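You operate a simulated robot arm through the tools that you are given. There is no shell and no other tool. Be economical: measure what you need, move in short steps, check, and stop when the job is done.

Carry out the task below with a simulated robot arm. There is one attempt and no reset: what you move stays moved.

JOB
Put the month block that says "april" from the table by the day bed on top of the radio adaptor and the month block labelled "march" on top of the clip tin.
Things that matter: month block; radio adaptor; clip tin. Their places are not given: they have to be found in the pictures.

The check looks at the end state, three seconds after you hand in, the way a careful person would. Anything else that was tipped, shoved, dropped, spilled or broken makes it a failure.

ROBOT AND FRAMES
A 7-joint arm with a two-finger parallel gripper, fixed in place. Base frame: the origin is at the foot of the arm, x ahead of it, y to its left, z up; the work surface is at about z = 0. Readings come in m, degrees, newtons and seconds.
With the tool pointing down near the work surface it reaches from about 0.22 to 0.58 m from the base axis. Its first joint turns from -66.0 to 66.0 degrees. Payload 2.5 kg.
The tool frame sits at the grasp point between the pads (the TCP): z along the fingers, y along the line on which they close. The tips reach 0.023 m beyond it. Largest opening 0.094 m; finger width 0.038, thickness 0.01; the body of the gripper, 0.054 by 0.096 m, starts 0.039 m behind the TCP.
Orientation is that of the tool frame in the base frame, as [roll, pitch, yaw] about the fixed x, y, z axes, in that order (R = Rz(yaw) Ry(pitch) Rx(roll)). With the fingers straight down and closing along the base's y, the tool's x points along the base's -x, its y along +y and its z along -z.

CONTROLS
- The arm moves only by the tool play_rows. Its argument "targets" is a list of rows, each an object of numbers (a shift or turn left out is 0, a gripper value left out holds the last): "x", "y", "z": the shift along the base's x, y, z in m; "ax", "ay", "az": the turn, a rotation vector about the base's x, y, z in degrees; "gripper": the gripper command, from -1 (fully open) to 1 (shut), values between in proportion. In form: [{"x": .., "y": .., "z": .., "ax": .., "ay": .., "az": .., "gripper": ..}, ...]. A call has 1 to 10 rows; each row shifts and turns the commanded pose from where the row before left it. Rows are played at 5 a second. More than 0.05 m and 8.6 degrees between two rows, or a gripper value outside its range, and nothing of the call is played. Where a pose cannot be reached the arm comes as near as it can. A force on the tool above 40 N (or 10 N above the force at the start of the call, whichever is more), or a blocked arm, ends the call early, and 0.2 s more pass. Each finger travels about 0.108 m/s and halts on what it meets, pressing with about 33 N; the grip force reading is that of the motor and also rises with nothing between the fingers. The clock runs only during rows and for 0.2 s after the last one: add rows that do not move to give the fingers time. It gives the time, the measured TCP pose, the force on the tool (base axes), the opening and the grip force at its end, in the units of the frame above (readings bear some noise), and new pictures: "show" is both (left out), scene, wrist or none.
- Cameras (640 x 400 px; columns grow to the right, rows downward): "scene" is fixed at [0.1232, -0.4207, 0.5379]; the picture's right is [0.73, -0.69, 0.00], its down [-0.50, -0.53, -0.69] and it looks along [0.47, 0.50, -0.73] (base axes); focal length 298 px, centre (320, 200). "wrist" rides on the gripper at [-0.039, 0, -0.044] in the tool frame; the picture's right is [0.00, -1.00, 0.00], its down [0.97, 0.00, -0.24] and it looks along [0.24, 0.00, 0.97] (tool axes); focal length 218 px, centre (320, 200).
- point_at(camera, pixels): for up to 12 pixels [column, row] of the newest picture of that camera ("zoom" is the newest enlarged one), the place [x, y, z] in the base frame of the surface seen there, good to about 0.002 m, but the place of the scene camera against the robot may be out by one fixed shift of up to 0.018 m in any direction. It takes no simulated time.
- inspect(camera, box): a new picture of the part [left, top, right, bottom] of that camera's present view, enlarged. It takes no simulated time.
- finish_job(): hands the job in; it is judged then, once.

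Work in short steps. Measure before you move; look again where a grasp or a placing could have gone wrong, and mend it. You have 60 turns and 120 pictures in all, those below and enlarged ones among them. Open the gripper and draw the arm clear of the work before you hand the job in, unless the task says otherwise; then end with one line.

The tools are called after ">>>" as name(argument=value, ...) on one line, values as JSON. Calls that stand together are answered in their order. play_rows: Moves the arm, as the interface text tells. Its arguments: {"type":"object","properties":{"targets":{"type":"array","items":{"type":"object","properties":{"x":{"type":"number"},"y":{"type":"number"},"z":{"type":"number"},"ax":{"type":"number"},"ay":{"type":"number"},"az":{"type":"number"},"gripper":{"type":"number"}}}},"show":{"type":"string","enum":["both","scene","wrist","none"]}},"required":["targets"]} The other tools are called the same way: point_at (camera, pixels) gives the place of the surface under pixels of a picture; inspect (camera, box) takes an enlarged picture of a part of a camera's view; finish_job () hands the job in.

At the start:

```text
t: 0.0
eef_pos: [0.3801, -0.214, 0.2934]
tcp_rot: [180.0, 0.0, 180.0]
force: [0.1, 0.5, -0.1]
opening: 0.0942
grip_force: 0.0
```

scene: 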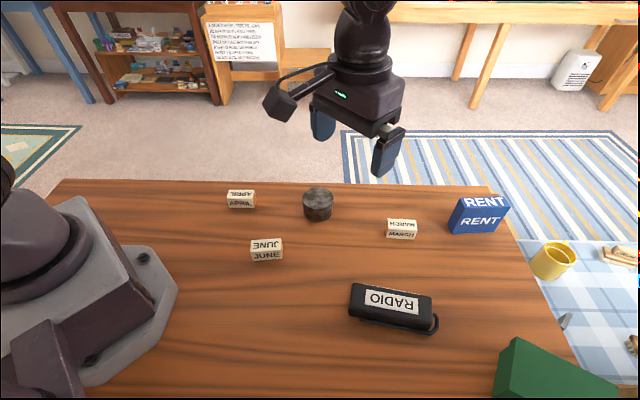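
wrist: 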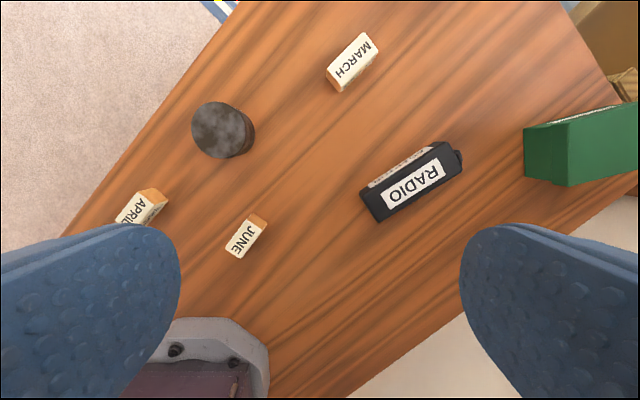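

The pictures show three month blocks, the radio adaptor at about (392,303), a dark round thing at (318,203), a blue RENT box at (480,215) and a green box. I'll enlarge these to tell which is the clip tin.

>>> inspect(camera="scene", box=[210, 170, 370, 270])

>>> inspect(camera="scene", box=[340, 180, 540, 350])

>>> inspect(camera="wrist", box=[100, 0, 640, 260])

>>> point_at(camera="wrist", pixels=[[220, 122], [245, 130], [135, 210], [243, 237], [262, 217], [352, 57], [335, 85], [412, 185], [383, 197], [438, 165], [300, 200], [590, 140]])

>>> point_at(camera="scene", pixels=[[318, 194], [241, 194], [266, 244], [402, 224], [390, 300], [360, 290], [425, 305], [485, 203], [318, 215], [350, 240], [540, 350], [241, 204]])

```text
4.00 times, centred on (290, 220) of scene
```

zoom: 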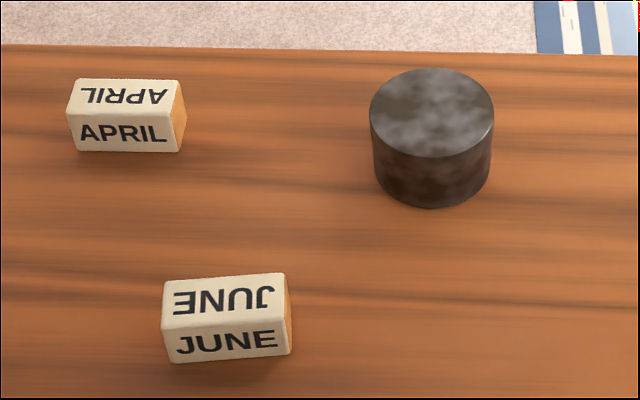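

```text
2.35 times, centred on (440, 265) of scene
```

zoom: 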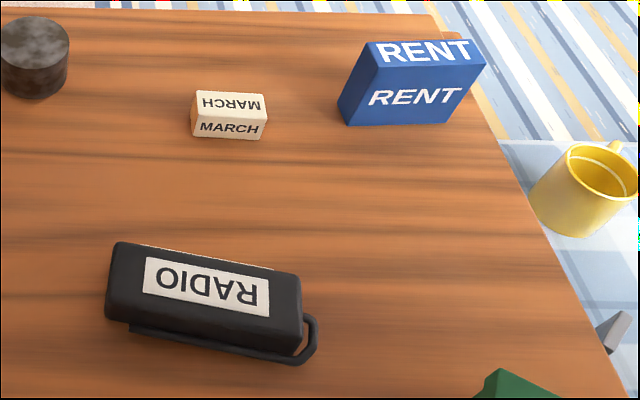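

```text
1.19 times, centred on (370, 130) of wrist
```

zoom: 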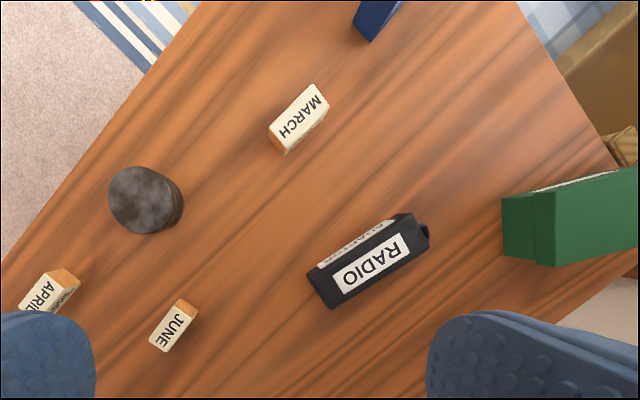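

```text
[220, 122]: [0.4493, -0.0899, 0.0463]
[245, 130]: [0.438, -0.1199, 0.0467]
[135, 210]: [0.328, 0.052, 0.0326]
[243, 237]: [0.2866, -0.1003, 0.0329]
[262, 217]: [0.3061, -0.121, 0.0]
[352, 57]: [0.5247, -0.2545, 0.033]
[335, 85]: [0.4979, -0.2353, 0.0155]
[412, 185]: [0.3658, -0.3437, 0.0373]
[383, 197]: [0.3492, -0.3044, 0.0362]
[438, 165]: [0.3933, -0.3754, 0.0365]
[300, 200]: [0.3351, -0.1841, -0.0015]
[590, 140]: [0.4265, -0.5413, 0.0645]
```

```text
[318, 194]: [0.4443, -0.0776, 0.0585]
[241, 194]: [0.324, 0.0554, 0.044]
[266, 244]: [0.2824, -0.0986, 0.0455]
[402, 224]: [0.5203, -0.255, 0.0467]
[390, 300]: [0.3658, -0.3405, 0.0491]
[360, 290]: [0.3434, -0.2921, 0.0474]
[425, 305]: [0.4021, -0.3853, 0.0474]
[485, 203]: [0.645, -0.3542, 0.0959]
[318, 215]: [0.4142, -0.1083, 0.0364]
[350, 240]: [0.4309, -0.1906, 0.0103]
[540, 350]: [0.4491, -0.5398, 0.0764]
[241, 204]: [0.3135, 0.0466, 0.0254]
```

The round dark tin is at about (0.445,-0.10) with its top at z≈0.046. The blue box is marked RENT and the green box is out of reach, so I'll enlarge the green one to rule it out. At the same time I'll move to hover over April near (0.325,0.05), turned to its slant.

>>> inspect(camera="wrist", box=[500, 80, 640, 200])

>>> play_rows(targets=[{"x": -0.007, "y": 0.033, "z": -0.012, "az": -5.5, "gripper": -1}, {"x": -0.007, "y": 0.033, "z": -0.012, "az": -5.5}, {"x": -0.007, "y": 0.033, "z": -0.012, "az": -5.5}, {"x": -0.007, "y": 0.033, "z": -0.012, "az": -5.5}, {"x": -0.007, "y": 0.033, "z": -0.012, "az": -5.5}, {"x": -0.007, "y": 0.033, "z": -0.012, "az": -5.5}, {"x": -0.007, "y": 0.033, "z": -0.012, "az": -5.5}, {"x": -0.007, "y": 0.033, "z": -0.012, "az": -5.5}, {}])

```text
3.33 times, centred on (570, 140) of wrist
```

zoom: 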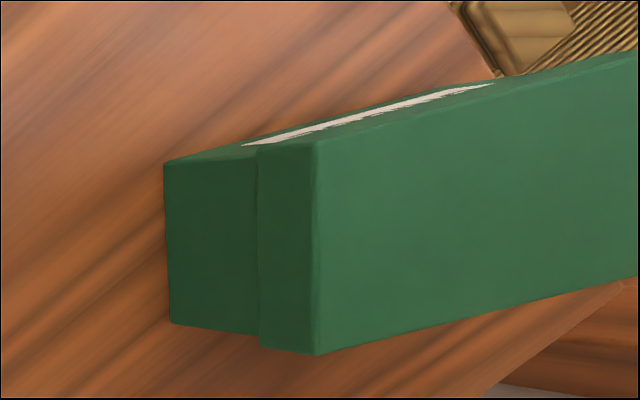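

```text
t: 2.0
eef_pos: [0.3249, 0.0494, 0.1983]
tcp_rot: [-179.9, 0.0, 136.1]
force: [-0.9, 1.0, 0.3]
opening: 0.0941
grip_force: 0.0
```

scene: 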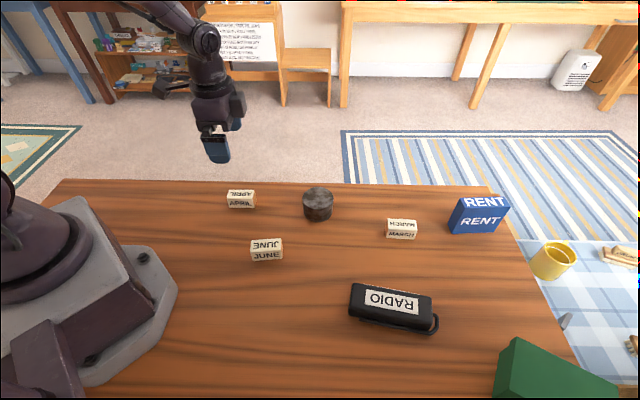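
wrist: 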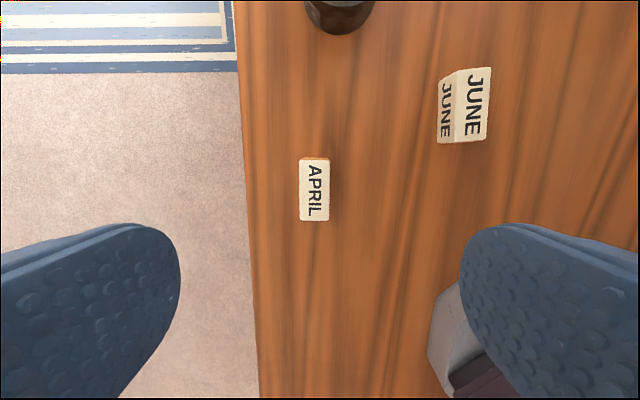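

April now lies squarely between the fingers at (314,190). I'll measure its top corners.

>>> point_at(camera="wrist", pixels=[[302, 163], [327, 163], [327, 218], [302, 218], [314, 190], [314, 159], [345, 190]])

```text
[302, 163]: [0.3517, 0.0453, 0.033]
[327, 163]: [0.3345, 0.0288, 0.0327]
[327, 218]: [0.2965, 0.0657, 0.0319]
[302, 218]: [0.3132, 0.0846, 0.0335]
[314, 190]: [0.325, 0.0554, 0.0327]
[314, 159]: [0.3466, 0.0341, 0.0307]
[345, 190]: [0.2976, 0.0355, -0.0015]
```

The block's centre is (0.324,0.056), its top is at 0.033 and it lies along -44°. I'll go down to TCP z≈0.030, which puts the tips at 0.007, and close.

>>> play_rows(targets=[{"x": -0.001, "y": 0.0065, "z": -0.03}, {"z": -0.045}, {"z": -0.045}, {"z": -0.03}, {"z": -0.018}, {}])

>>> play_rows(targets=[{"gripper": 1}, {}, {}, {}])

```text
t: 3.4
eef_pos: [0.3235, 0.0571, 0.0302]
tcp_rot: [180.0, 0.1, 136.1]
force: [-0.7, -0.9, -0.3]
opening: 0.0939
grip_force: 0.1
```

scene: 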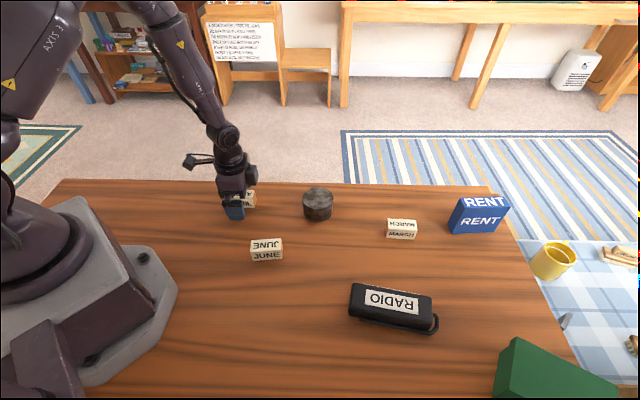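
wrist: 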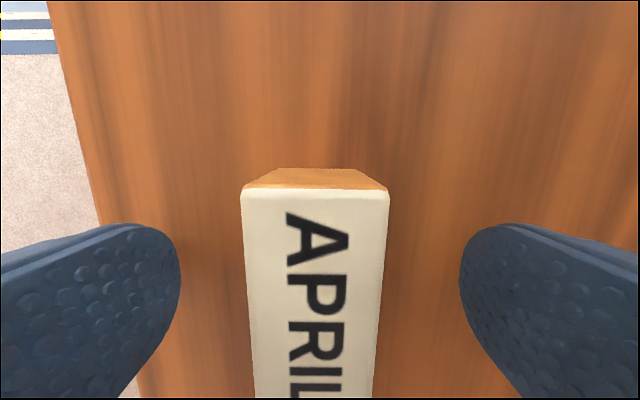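

```text
t: 4.4
eef_pos: [0.324, 0.057, 0.0294]
tcp_rot: [180.0, 0.0, 136.0]
force: [0.8, 0.1, -0.3]
opening: 0.0292
grip_force: 32.8
```

scene: 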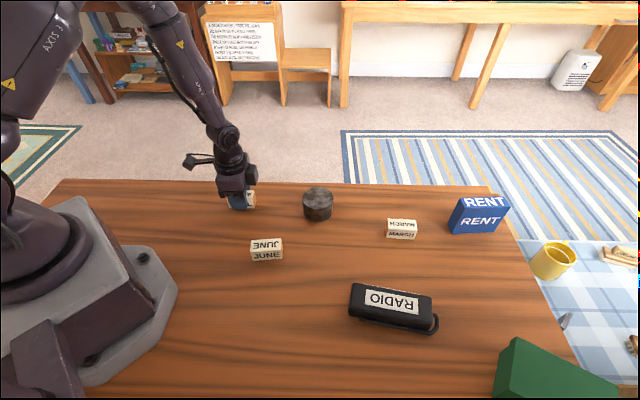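
wrist: 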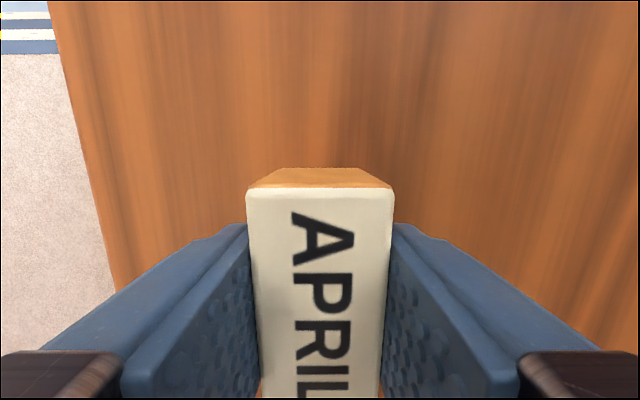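

April is held: opening 0.029, grip 33 N. I'll lift it and carry it to hover over the radio adaptor near (0.37,-0.34), turning about -14° to suit its axis.

>>> play_rows(targets=[{"z": 0.03}, {"z": 0.045}, {"z": 0.045}, {"z": 0.04}], show="none")

>>> play_rows(targets=[{"x": 0.005, "y": -0.044, "az": -1.5}, {"x": 0.005, "y": -0.044, "az": -1.5}, {"x": 0.005, "y": -0.044, "az": -1.5}, {"x": 0.005, "y": -0.044, "az": -1.5}, {"x": 0.005, "y": -0.044, "az": -1.5}, {"x": 0.005, "y": -0.044, "az": -1.5}, {"x": 0.005, "y": -0.044, "az": -1.5}, {"x": 0.005, "y": -0.044, "az": -1.5}, {"x": 0.005, "y": -0.044, "az": -1.5}, {}])

```text
t: 5.4
eef_pos: [0.3244, 0.0574, 0.1902]
tcp_rot: [-179.9, 0.0, 136.0]
force: [0.1, -0.9, -0.5]
opening: 0.0292
grip_force: 32.9
```

```text
t: 7.6
eef_pos: [0.3692, -0.3394, 0.1887]
tcp_rot: [-179.9, 0.0, 122.5]
force: [0.6, 0.4, -0.3]
opening: 0.0291
grip_force: 33.7
```

scene: 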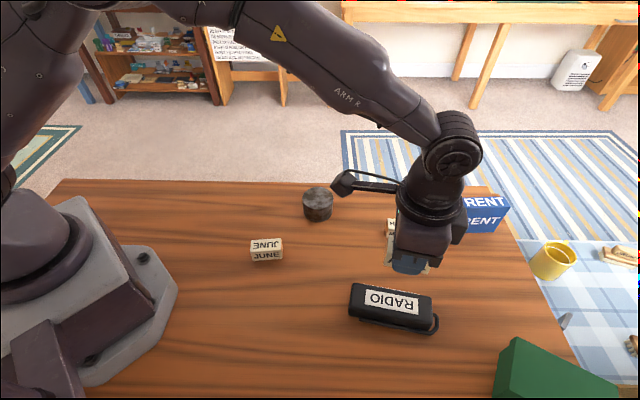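
wrist: 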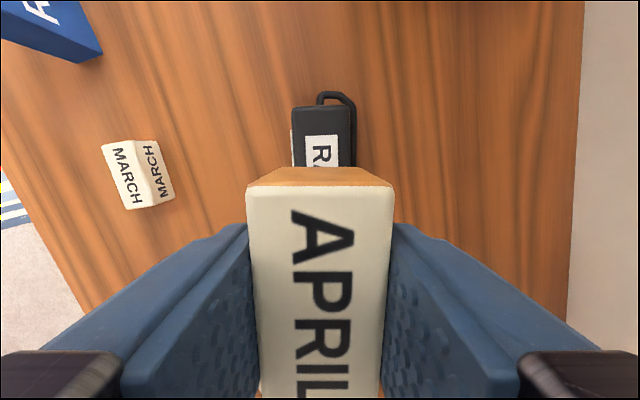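

The radio adaptor's far end shows at (323,107) in the wrist view and looks aligned. I'll measure its top edges in both cameras.

>>> inspect(camera="scene", box=[340, 270, 450, 340])

>>> point_at(camera="wrist", pixels=[[296, 110], [346, 110], [352, 110], [347, 160], [352, 160], [294, 160], [320, 110], [306, 137], [338, 135], [290, 140]])

```text
5.71 times, centred on (395, 305) of scene
```

zoom: 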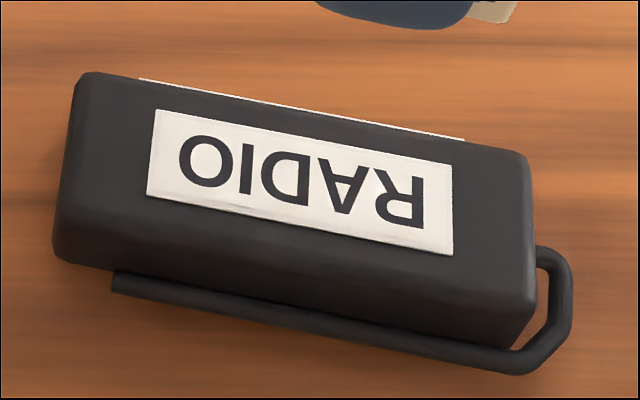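

```text
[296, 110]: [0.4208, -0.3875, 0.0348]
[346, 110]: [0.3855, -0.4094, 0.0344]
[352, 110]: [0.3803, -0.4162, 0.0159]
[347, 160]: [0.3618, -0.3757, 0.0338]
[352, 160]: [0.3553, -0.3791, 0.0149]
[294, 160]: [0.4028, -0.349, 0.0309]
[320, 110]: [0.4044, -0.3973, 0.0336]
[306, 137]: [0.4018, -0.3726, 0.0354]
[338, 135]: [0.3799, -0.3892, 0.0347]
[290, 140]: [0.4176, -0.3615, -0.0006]
```

I'll measure the label corners in the enlarged scene picture. The far label edge also appears in the wrist view, so matching the two gives the scene offset.

>>> point_at(camera="zoom", pixels=[[158, 113], [449, 166], [450, 250], [151, 193], [300, 180], [90, 80], [515, 160], [530, 290], [65, 215]])

```text
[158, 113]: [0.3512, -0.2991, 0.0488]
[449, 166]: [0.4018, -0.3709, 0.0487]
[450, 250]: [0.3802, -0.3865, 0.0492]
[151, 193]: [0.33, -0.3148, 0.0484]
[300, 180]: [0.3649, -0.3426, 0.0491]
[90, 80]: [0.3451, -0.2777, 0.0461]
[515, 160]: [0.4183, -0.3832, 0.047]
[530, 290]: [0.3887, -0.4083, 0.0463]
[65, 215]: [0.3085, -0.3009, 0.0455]
```

The adaptor's centre is (0.365,-0.345), its top is at 0.035 and its axis is about -55°. I'll shift by (-0.004,-0.0055), turn +2.7° and go down to TCP z≈0.066.

>>> play_rows(targets=[{"x": -0.004, "y": -0.0055, "z": -0.03, "az": 2.7}, {"z": -0.04}, {"z": -0.03}, {"z": -0.015}, {"z": -0.006}, {}])

```text
t: 9.0
eef_pos: [0.3633, -0.3457, 0.0682]
tcp_rot: [180.0, 0.0, 125.2]
force: [-1.1, -0.5, -1.3]
opening: 0.0292
grip_force: 32.4
```

scene: 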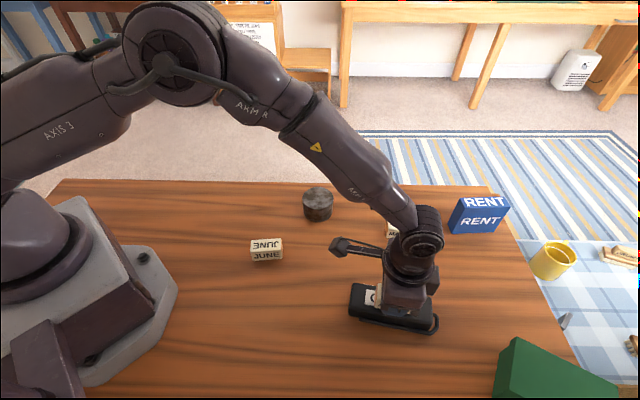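
wrist: 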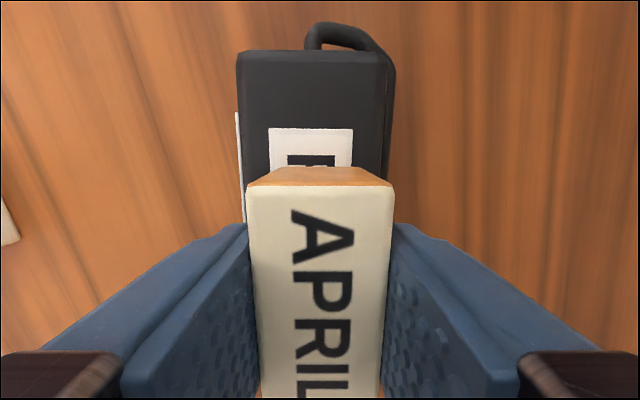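

The block is lined up with the adaptor and about 3 mm above it. I'll lower it in 1 mm steps and read the force.

>>> play_rows(targets=[{"z": -0.001}, {"z": -0.001}, {}], show="none")

>>> play_rows(targets=[{"z": -0.001}, {}], show="none")

```text
t: 9.8
eef_pos: [0.364, -0.3447, 0.0669]
tcp_rot: [180.0, 0.0, 125.2]
force: [-0.2, 0.0, -0.1]
opening: 0.029
grip_force: 32.8
```

```text
t: 10.4
eef_pos: [0.3638, -0.3452, 0.0662]
tcp_rot: [179.9, 0.1, 125.1]
force: [-1.4, 0.5, 3.6]
opening: 0.029
grip_force: 33.1
```

The upward force has risen to 3.6 N, so the block is touching. I'll open partway and then fully, rise straight up and look.

>>> play_rows(targets=[{"gripper": 0}, {}, {"gripper": -1}, {}, {"z": 0.02}, {"z": 0.04}, {"z": 0.045}, {"z": 0.03}, {}])

```text
t: 12.4
eef_pos: [0.3668, -0.3477, 0.2008]
tcp_rot: [180.0, 0.0, 125.2]
force: [-0.7, 0.2, 0.0]
opening: 0.0939
grip_force: 0.1
```

scene: 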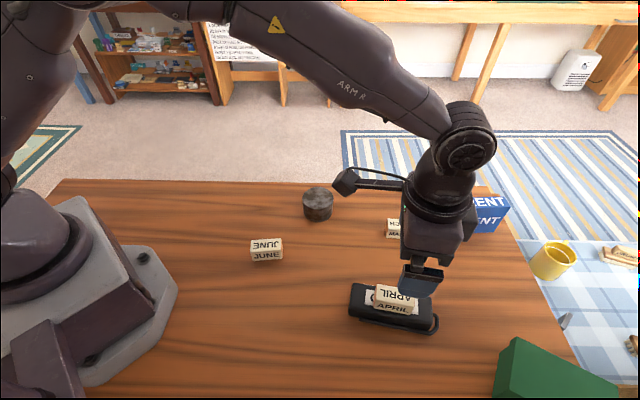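
wrist: 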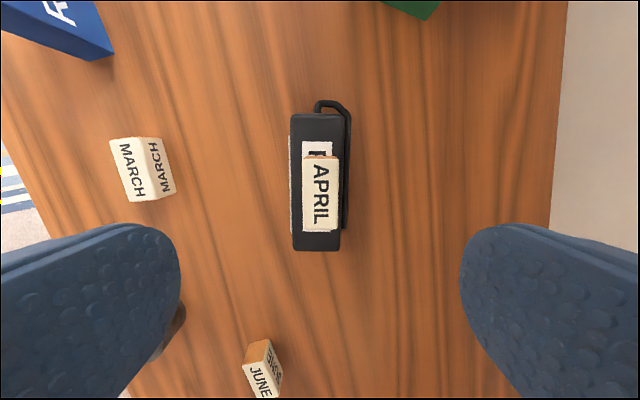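

April sits well on the adaptor at (320,193). Next is March at (142,168), so I'll measure it from here.

>>> point_at(camera="wrist", pixels=[[113, 142], [136, 139], [146, 196], [124, 200], [130, 169], [320, 193], [305, 160], [335, 228]])

>>> inspect(camera="wrist", box=[90, 90, 250, 220])

```text
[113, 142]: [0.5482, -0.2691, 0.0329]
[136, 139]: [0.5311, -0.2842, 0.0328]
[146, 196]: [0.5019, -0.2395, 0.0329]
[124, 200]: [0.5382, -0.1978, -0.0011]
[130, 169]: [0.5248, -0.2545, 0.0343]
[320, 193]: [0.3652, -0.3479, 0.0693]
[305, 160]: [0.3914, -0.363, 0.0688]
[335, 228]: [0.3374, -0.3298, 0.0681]
```

```text
3.08 times, centred on (170, 155) of wrist
```

zoom: 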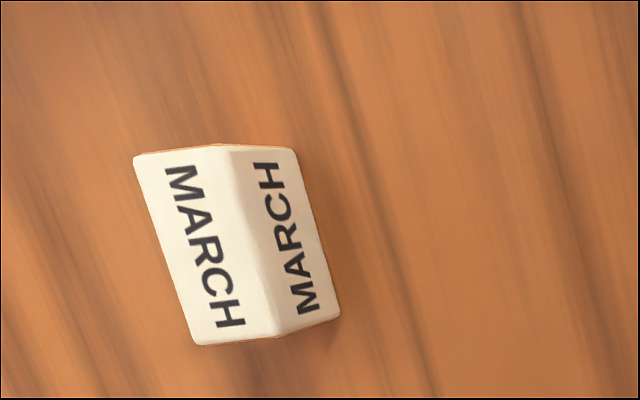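

March's centre is near (0.524,-0.254). I'll hover above it and lower slightly.

>>> play_rows(targets=[{"x": 0.0314, "y": 0.0186, "z": -0.006}, {"x": 0.0314, "y": 0.0186, "z": -0.006}, {"x": 0.0314, "y": 0.0186, "z": -0.006}, {"x": 0.0314, "y": 0.0186, "z": -0.006}, {"x": 0.0314, "y": 0.0186, "z": -0.006}, {}])

```text
t: 13.8
eef_pos: [0.5217, -0.2526, 0.1718]
tcp_rot: [-179.9, -0.1, 125.3]
force: [-0.2, -0.6, 0.4]
opening: 0.0939
grip_force: 0.0
```

scene: 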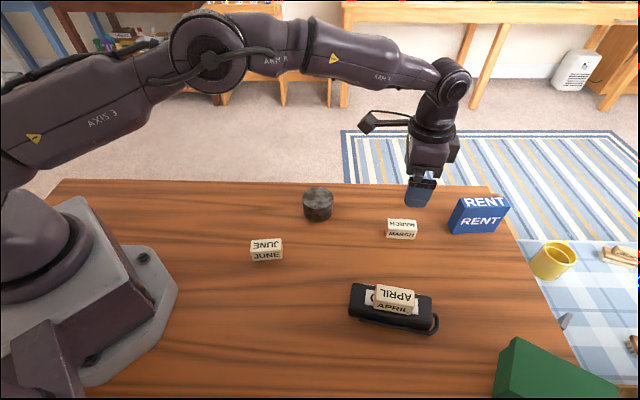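
wrist: 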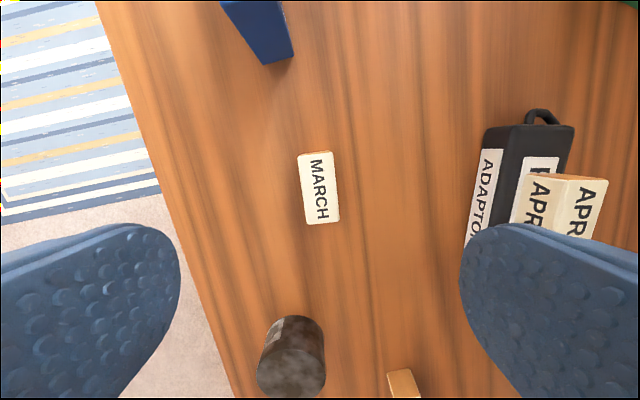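

Reach is fine here, and March is at (319,187), tilted a few degrees. I'll measure its corners. The tin is visible too, with what looks like a label on its side at (278,328), so I'll enlarge that.

>>> point_at(camera="wrist", pixels=[[301, 156], [330, 154], [337, 219], [309, 221], [319, 187], [290, 372]])

>>> inspect(camera="wrist", box=[240, 300, 350, 400])

```text
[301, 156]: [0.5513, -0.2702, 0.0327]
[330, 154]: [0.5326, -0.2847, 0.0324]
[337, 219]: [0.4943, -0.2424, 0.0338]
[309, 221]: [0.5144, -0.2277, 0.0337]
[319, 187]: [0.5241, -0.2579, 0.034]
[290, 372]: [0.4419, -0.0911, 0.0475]
```

```text
4.00 times, centred on (295, 350) of wrist
```

zoom: 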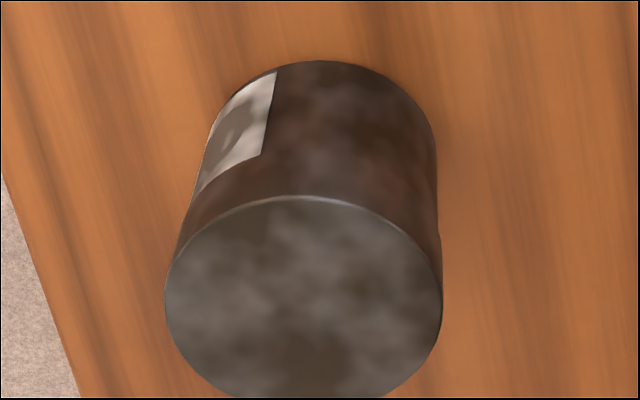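

March's centre is (0.523,-0.256) and its axis is about -48°. I'll turn +6.4°, go down to z≈0.030 and close.

>>> play_rows(targets=[{"x": 0.0015, "y": -0.0037, "z": -0.02, "az": 6.4}, {"z": -0.045}, {"z": -0.04}, {"z": -0.025}, {"z": -0.0115}, {}])

```text
t: 15.2
eef_pos: [0.5228, -0.2569, 0.0286]
tcp_rot: [180.0, -0.1, 131.6]
force: [-0.2, 0.5, 0.2]
opening: 0.094
grip_force: 0.1
```

scene: 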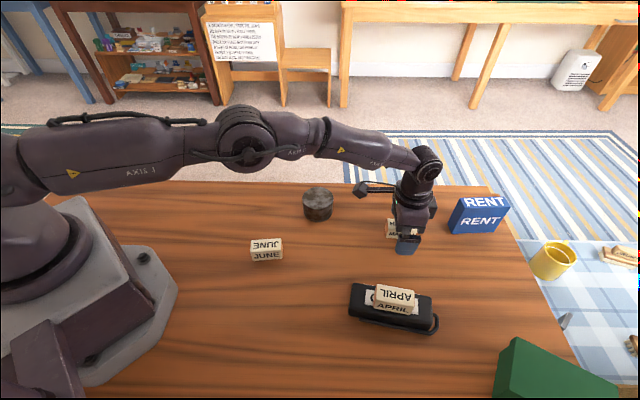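
wrist: 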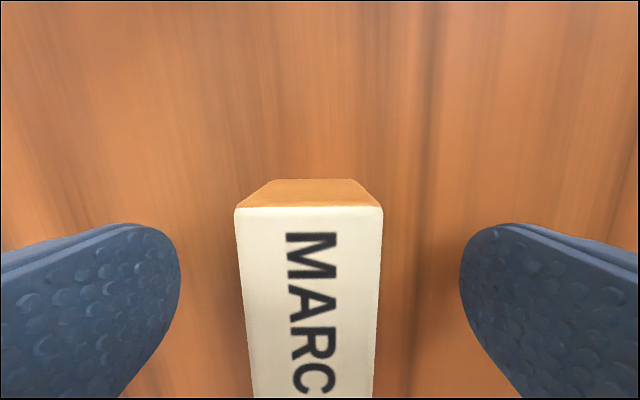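

March is centred between the fingers; I'll close on it, lift and measure how it sits.

>>> play_rows(targets=[{"gripper": 1}, {}, {}, {}, {"z": 0.03}, {"z": 0.045}, {"z": 0.045}, {}])

>>> point_at(camera="wrist", pixels=[[260, 210], [370, 210], [315, 212], [315, 300]])

```text
t: 17.0
eef_pos: [0.5235, -0.2568, 0.1494]
tcp_rot: [-180.0, 0.0, 131.6]
force: [0.1, 0.2, -1.1]
opening: 0.029
grip_force: 32.7
```

scene: 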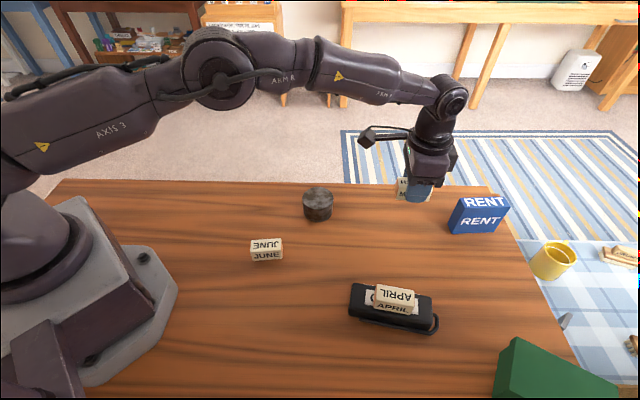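
wrist: 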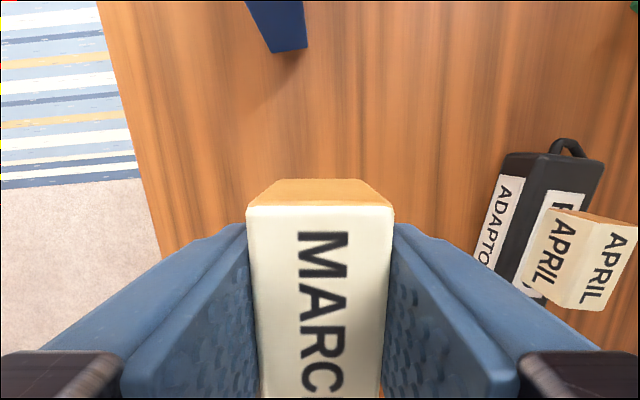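

```text
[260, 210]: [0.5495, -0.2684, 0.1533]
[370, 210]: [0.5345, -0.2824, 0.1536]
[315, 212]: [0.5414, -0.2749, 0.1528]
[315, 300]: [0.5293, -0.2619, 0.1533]
```

March is held, with its centre about 2–3 mm behind the TCP. I'll measure the tin's rim in an enlarged scene picture.

>>> inspect(camera="scene", box=[290, 175, 350, 225])

```text
8.00 times, centred on (320, 200) of scene
```

zoom: 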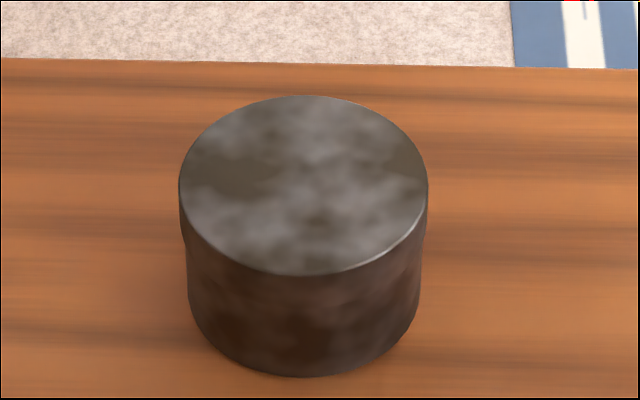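

>>> point_at(camera="zoom", pixels=[[186, 185], [422, 187], [304, 101], [302, 271], [303, 180], [220, 125], [390, 240], [220, 238], [390, 128]])

```text
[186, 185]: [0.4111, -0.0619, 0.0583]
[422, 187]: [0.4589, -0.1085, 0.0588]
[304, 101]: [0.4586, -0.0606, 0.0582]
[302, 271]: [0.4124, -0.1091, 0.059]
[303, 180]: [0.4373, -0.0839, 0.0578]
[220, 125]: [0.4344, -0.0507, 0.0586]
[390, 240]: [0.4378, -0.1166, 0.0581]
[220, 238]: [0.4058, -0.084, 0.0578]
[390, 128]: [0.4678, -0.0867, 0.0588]
```

The scene puts the tin's centre at (0.435,-0.087) after the offset, with its top at about 0.045 and 66 mm across. To confirm with the wrist camera, I'll carry March to (0.385,-0.03), where the tin should show ahead of the block.

>>> play_rows(targets=[{"x": -0.0198, "y": 0.0324, "z": 0.005}, {"x": -0.0198, "y": 0.0324, "z": 0.005}, {"x": -0.0198, "y": 0.0324, "z": 0.005}, {"x": -0.0198, "y": 0.0324, "z": 0.005}, {"x": -0.0198, "y": 0.0324, "z": 0.005}, {"x": -0.0198, "y": 0.0324, "z": 0.005}, {"x": -0.0198, "y": 0.0324, "z": 0.005}, {}])

```text
t: 18.8
eef_pos: [0.3855, -0.0272, 0.1821]
tcp_rot: [179.9, 0.0, 131.7]
force: [-0.3, -0.6, -0.4]
opening: 0.0292
grip_force: 32.6
```

scene: 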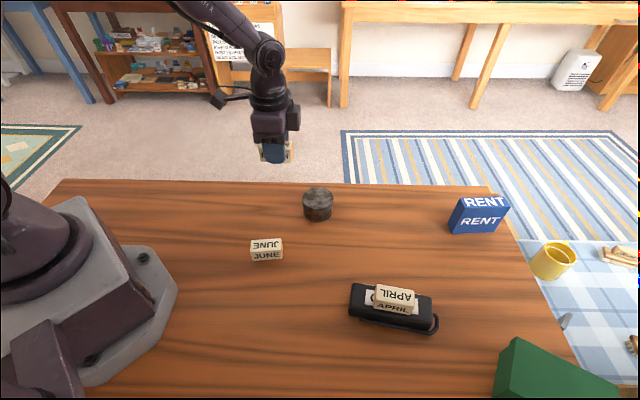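
wrist: 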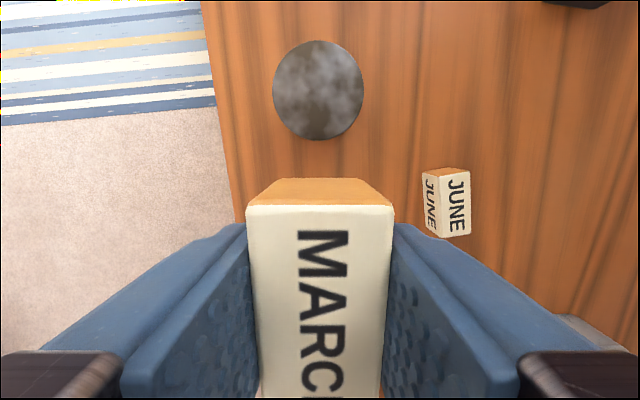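

The whole tin is in view, its top spanning (273..363, 40..139). I'll measure the rim points.

>>> point_at(camera="wrist", pixels=[[277, 90], [359, 90], [318, 44], [318, 135], [318, 88], [291, 55], [345, 55], [290, 122], [347, 122], [320, 209], [320, 300]])

```text
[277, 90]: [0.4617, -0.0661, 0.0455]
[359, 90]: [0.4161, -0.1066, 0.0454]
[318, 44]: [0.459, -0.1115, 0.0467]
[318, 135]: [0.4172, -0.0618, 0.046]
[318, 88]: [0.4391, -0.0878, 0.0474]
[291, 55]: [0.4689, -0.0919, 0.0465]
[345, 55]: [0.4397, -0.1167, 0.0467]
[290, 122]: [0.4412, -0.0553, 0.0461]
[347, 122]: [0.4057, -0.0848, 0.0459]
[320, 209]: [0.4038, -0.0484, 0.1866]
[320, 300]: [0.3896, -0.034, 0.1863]
```

The tin's centre is (0.4385,-0.087) and its top is at 0.046. I'll shift by (0.054,-0.0605), then go down to TCP z≈0.078, just above contact.

>>> play_rows(targets=[{"x": 0.027, "y": -0.03}, {"x": 0.027, "y": -0.0305}, {"z": -0.04}, {"z": -0.04}, {"z": -0.018}, {"z": -0.006}, {}])

```text
t: 20.4
eef_pos: [0.4382, -0.0891, 0.0795]
tcp_rot: [-179.9, 0.0, 131.6]
force: [-0.7, -0.1, 0.0]
opening: 0.029
grip_force: 33.1
```

scene: 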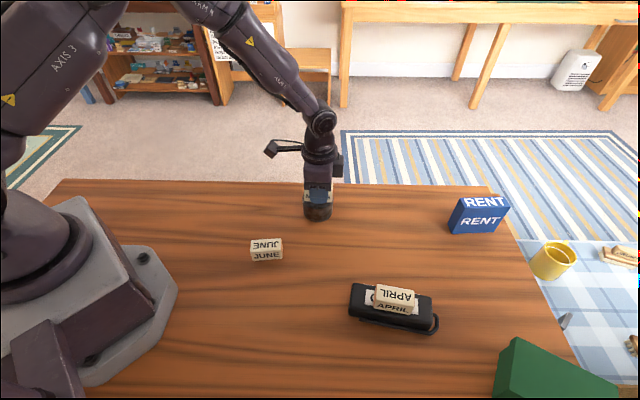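
wrist: 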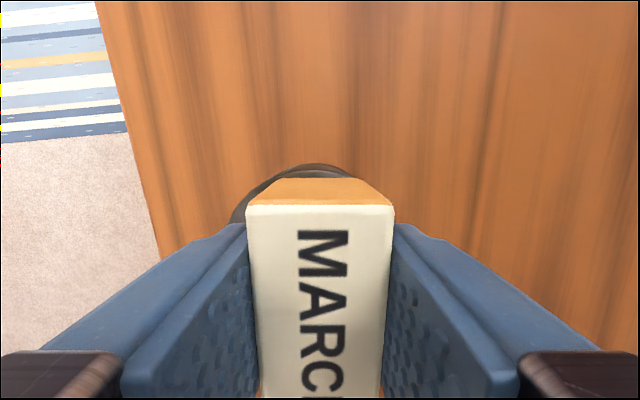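

I'll enlarge the view to check how the tin is centred under the block.

>>> inspect(camera="wrist", box=[210, 140, 430, 260])

```text
2.91 times, centred on (320, 200) of wrist
```

zoom: 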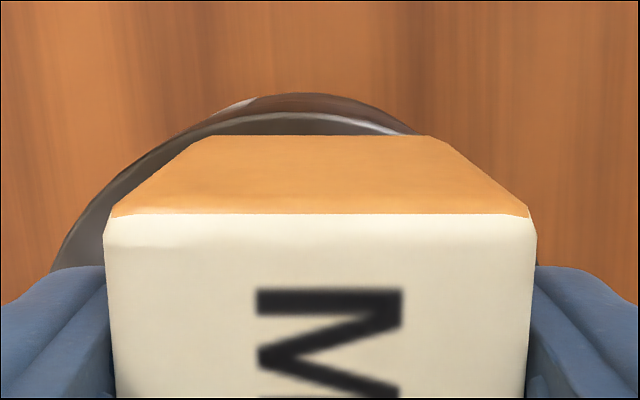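

The tin's rim peaks about 12 px left of the block's middle, roughly 4 mm. I'll shift by (0.002,0.003) and lower gently.

>>> play_rows(targets=[{"x": 0.002, "y": 0.003}, {"z": -0.0015}, {"z": -0.001}, {}], show="wrist")

>>> play_rows(targets=[{"z": -0.001}, {}], show="none")

```text
t: 21.4
eef_pos: [0.4404, -0.0878, 0.0773]
tcp_rot: [179.9, 0.0, 131.6]
force: [-0.2, -0.8, -0.1]
opening: 0.0292
grip_force: 33.4
```

wrist: 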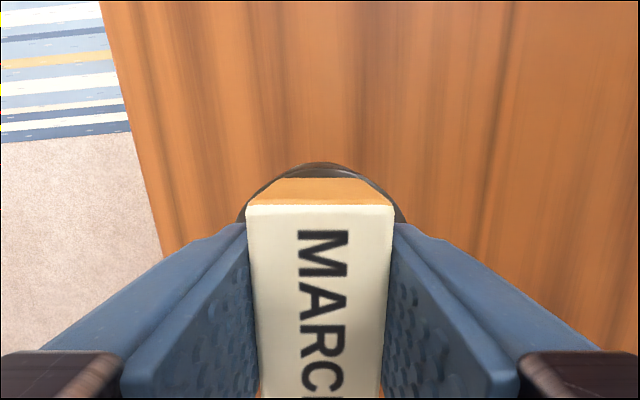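

```text
t: 22.0
eef_pos: [0.4412, -0.0868, 0.0752]
tcp_rot: [-180.0, 0.0, 131.5]
force: [0.7, -0.2, -1.7]
opening: 0.0291
grip_force: 32.4
```

It is well centred now but not yet touching, so I'll lower by single millimetres.

>>> play_rows(targets=[{"z": -0.001}, {}], show="none")

```text
t: 22.6
eef_pos: [0.4402, -0.0872, 0.0768]
tcp_rot: [-180.0, 0.1, 131.6]
force: [0.0, -0.2, -0.5]
opening: 0.0289
grip_force: 32.7
```

There is still no contact force, so I'll go on down.

>>> play_rows(targets=[{"z": -0.001}, {}], show="none")

>>> play_rows(targets=[{}], show="none")

```text
t: 23.2
eef_pos: [0.4407, -0.0876, 0.0758]
tcp_rot: [180.0, 0.1, 131.6]
force: [-5.9, 0.6, 14.5]
opening: 0.0291
grip_force: 32.8
```

```text
t: 23.6
eef_pos: [0.4398, -0.0869, 0.0754]
tcp_rot: [179.8, 0.1, 131.5]
force: [-3.7, 0.6, 17.2]
opening: 0.0292
grip_force: 32.7
```

The block is on the tin and pressing with 17 N. I'll ease up 0.5 mm, release, rise straight up and look.

>>> play_rows(targets=[{"z": 0.0005}, {}, {"gripper": 0}, {}, {"gripper": -1}, {}, {"z": 0.02}, {"z": 0.04}, {"z": 0.045}, {}])

```text
t: 25.8
eef_pos: [0.441, -0.0865, 0.1817]
tcp_rot: [179.9, 0.0, 131.5]
force: [0.0, -1.0, -0.8]
opening: 0.0939
grip_force: 0.1
```

scene: 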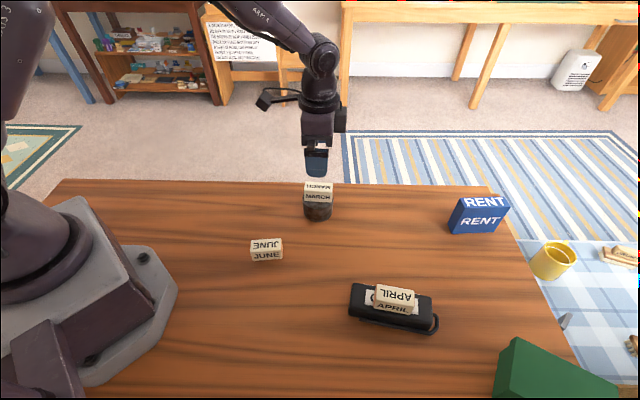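
wrist: 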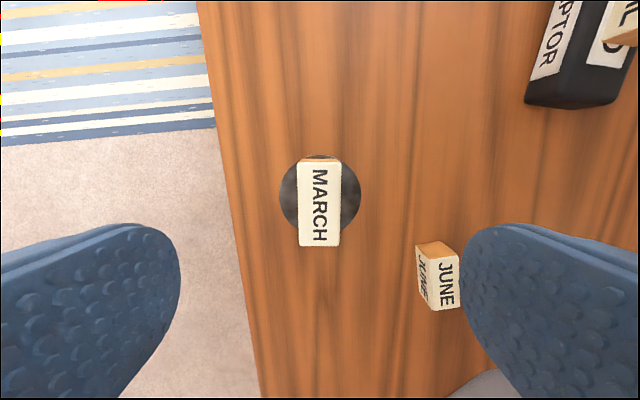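

March rests level and centred on the tin. I'll draw the arm clear toward +x, which should also show the label on the tin's far side.

>>> play_rows(targets=[{"z": 0.03}, {"x": 0.035, "y": -0.01}, {"x": 0.035, "y": -0.01}, {"x": 0.035, "y": -0.01}, {}])

>>> inspect(camera="scene", box=[290, 170, 450, 340])

```text
t: 27.0
eef_pos: [0.5467, -0.117, 0.2099]
tcp_rot: [179.9, -0.1, 131.6]
force: [-0.3, -0.1, 0.1]
opening: 0.0939
grip_force: 0.1
```

scene: 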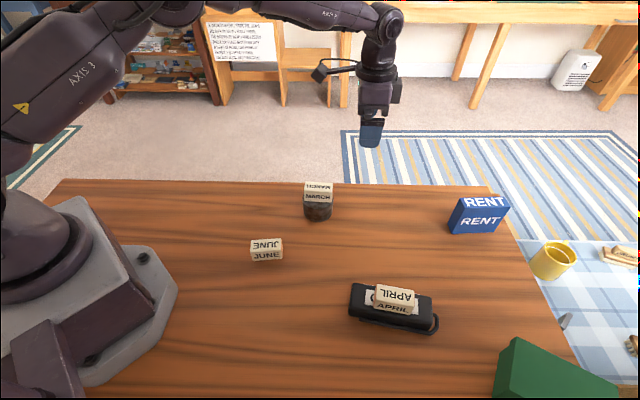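
wrist: 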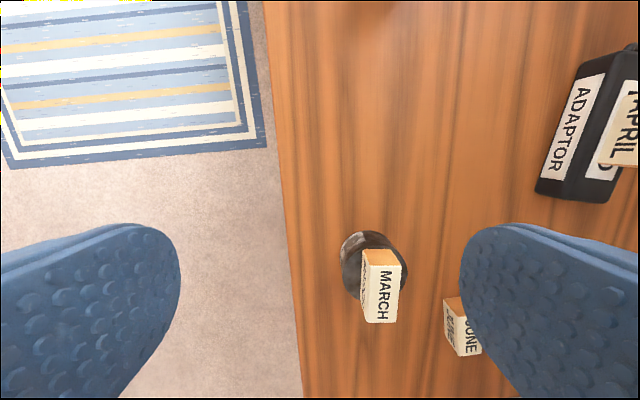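

```text
2.35 times, centred on (370, 255) of scene
```

zoom: 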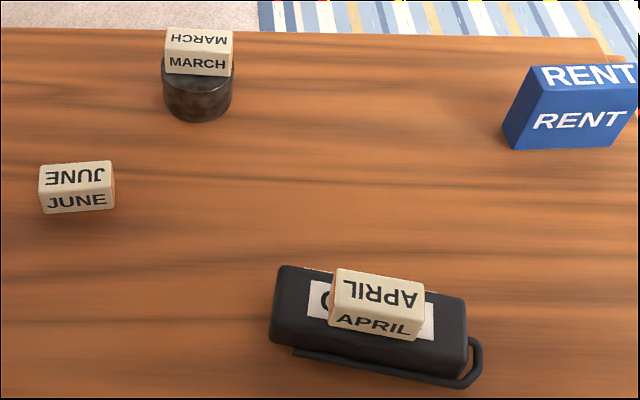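

Both blocks are stable where they should be, nothing else has moved, and the arm is clear with the gripper open. I'm handing in.

>>> finish_job()

```text
The job is handed in.
```

The April block is on the radio adaptor and the March block is on the dark round tin. I took that to be the clip tin without reading its side label: the other boxes were marked RENT or out of reach. Nothing else was moved.
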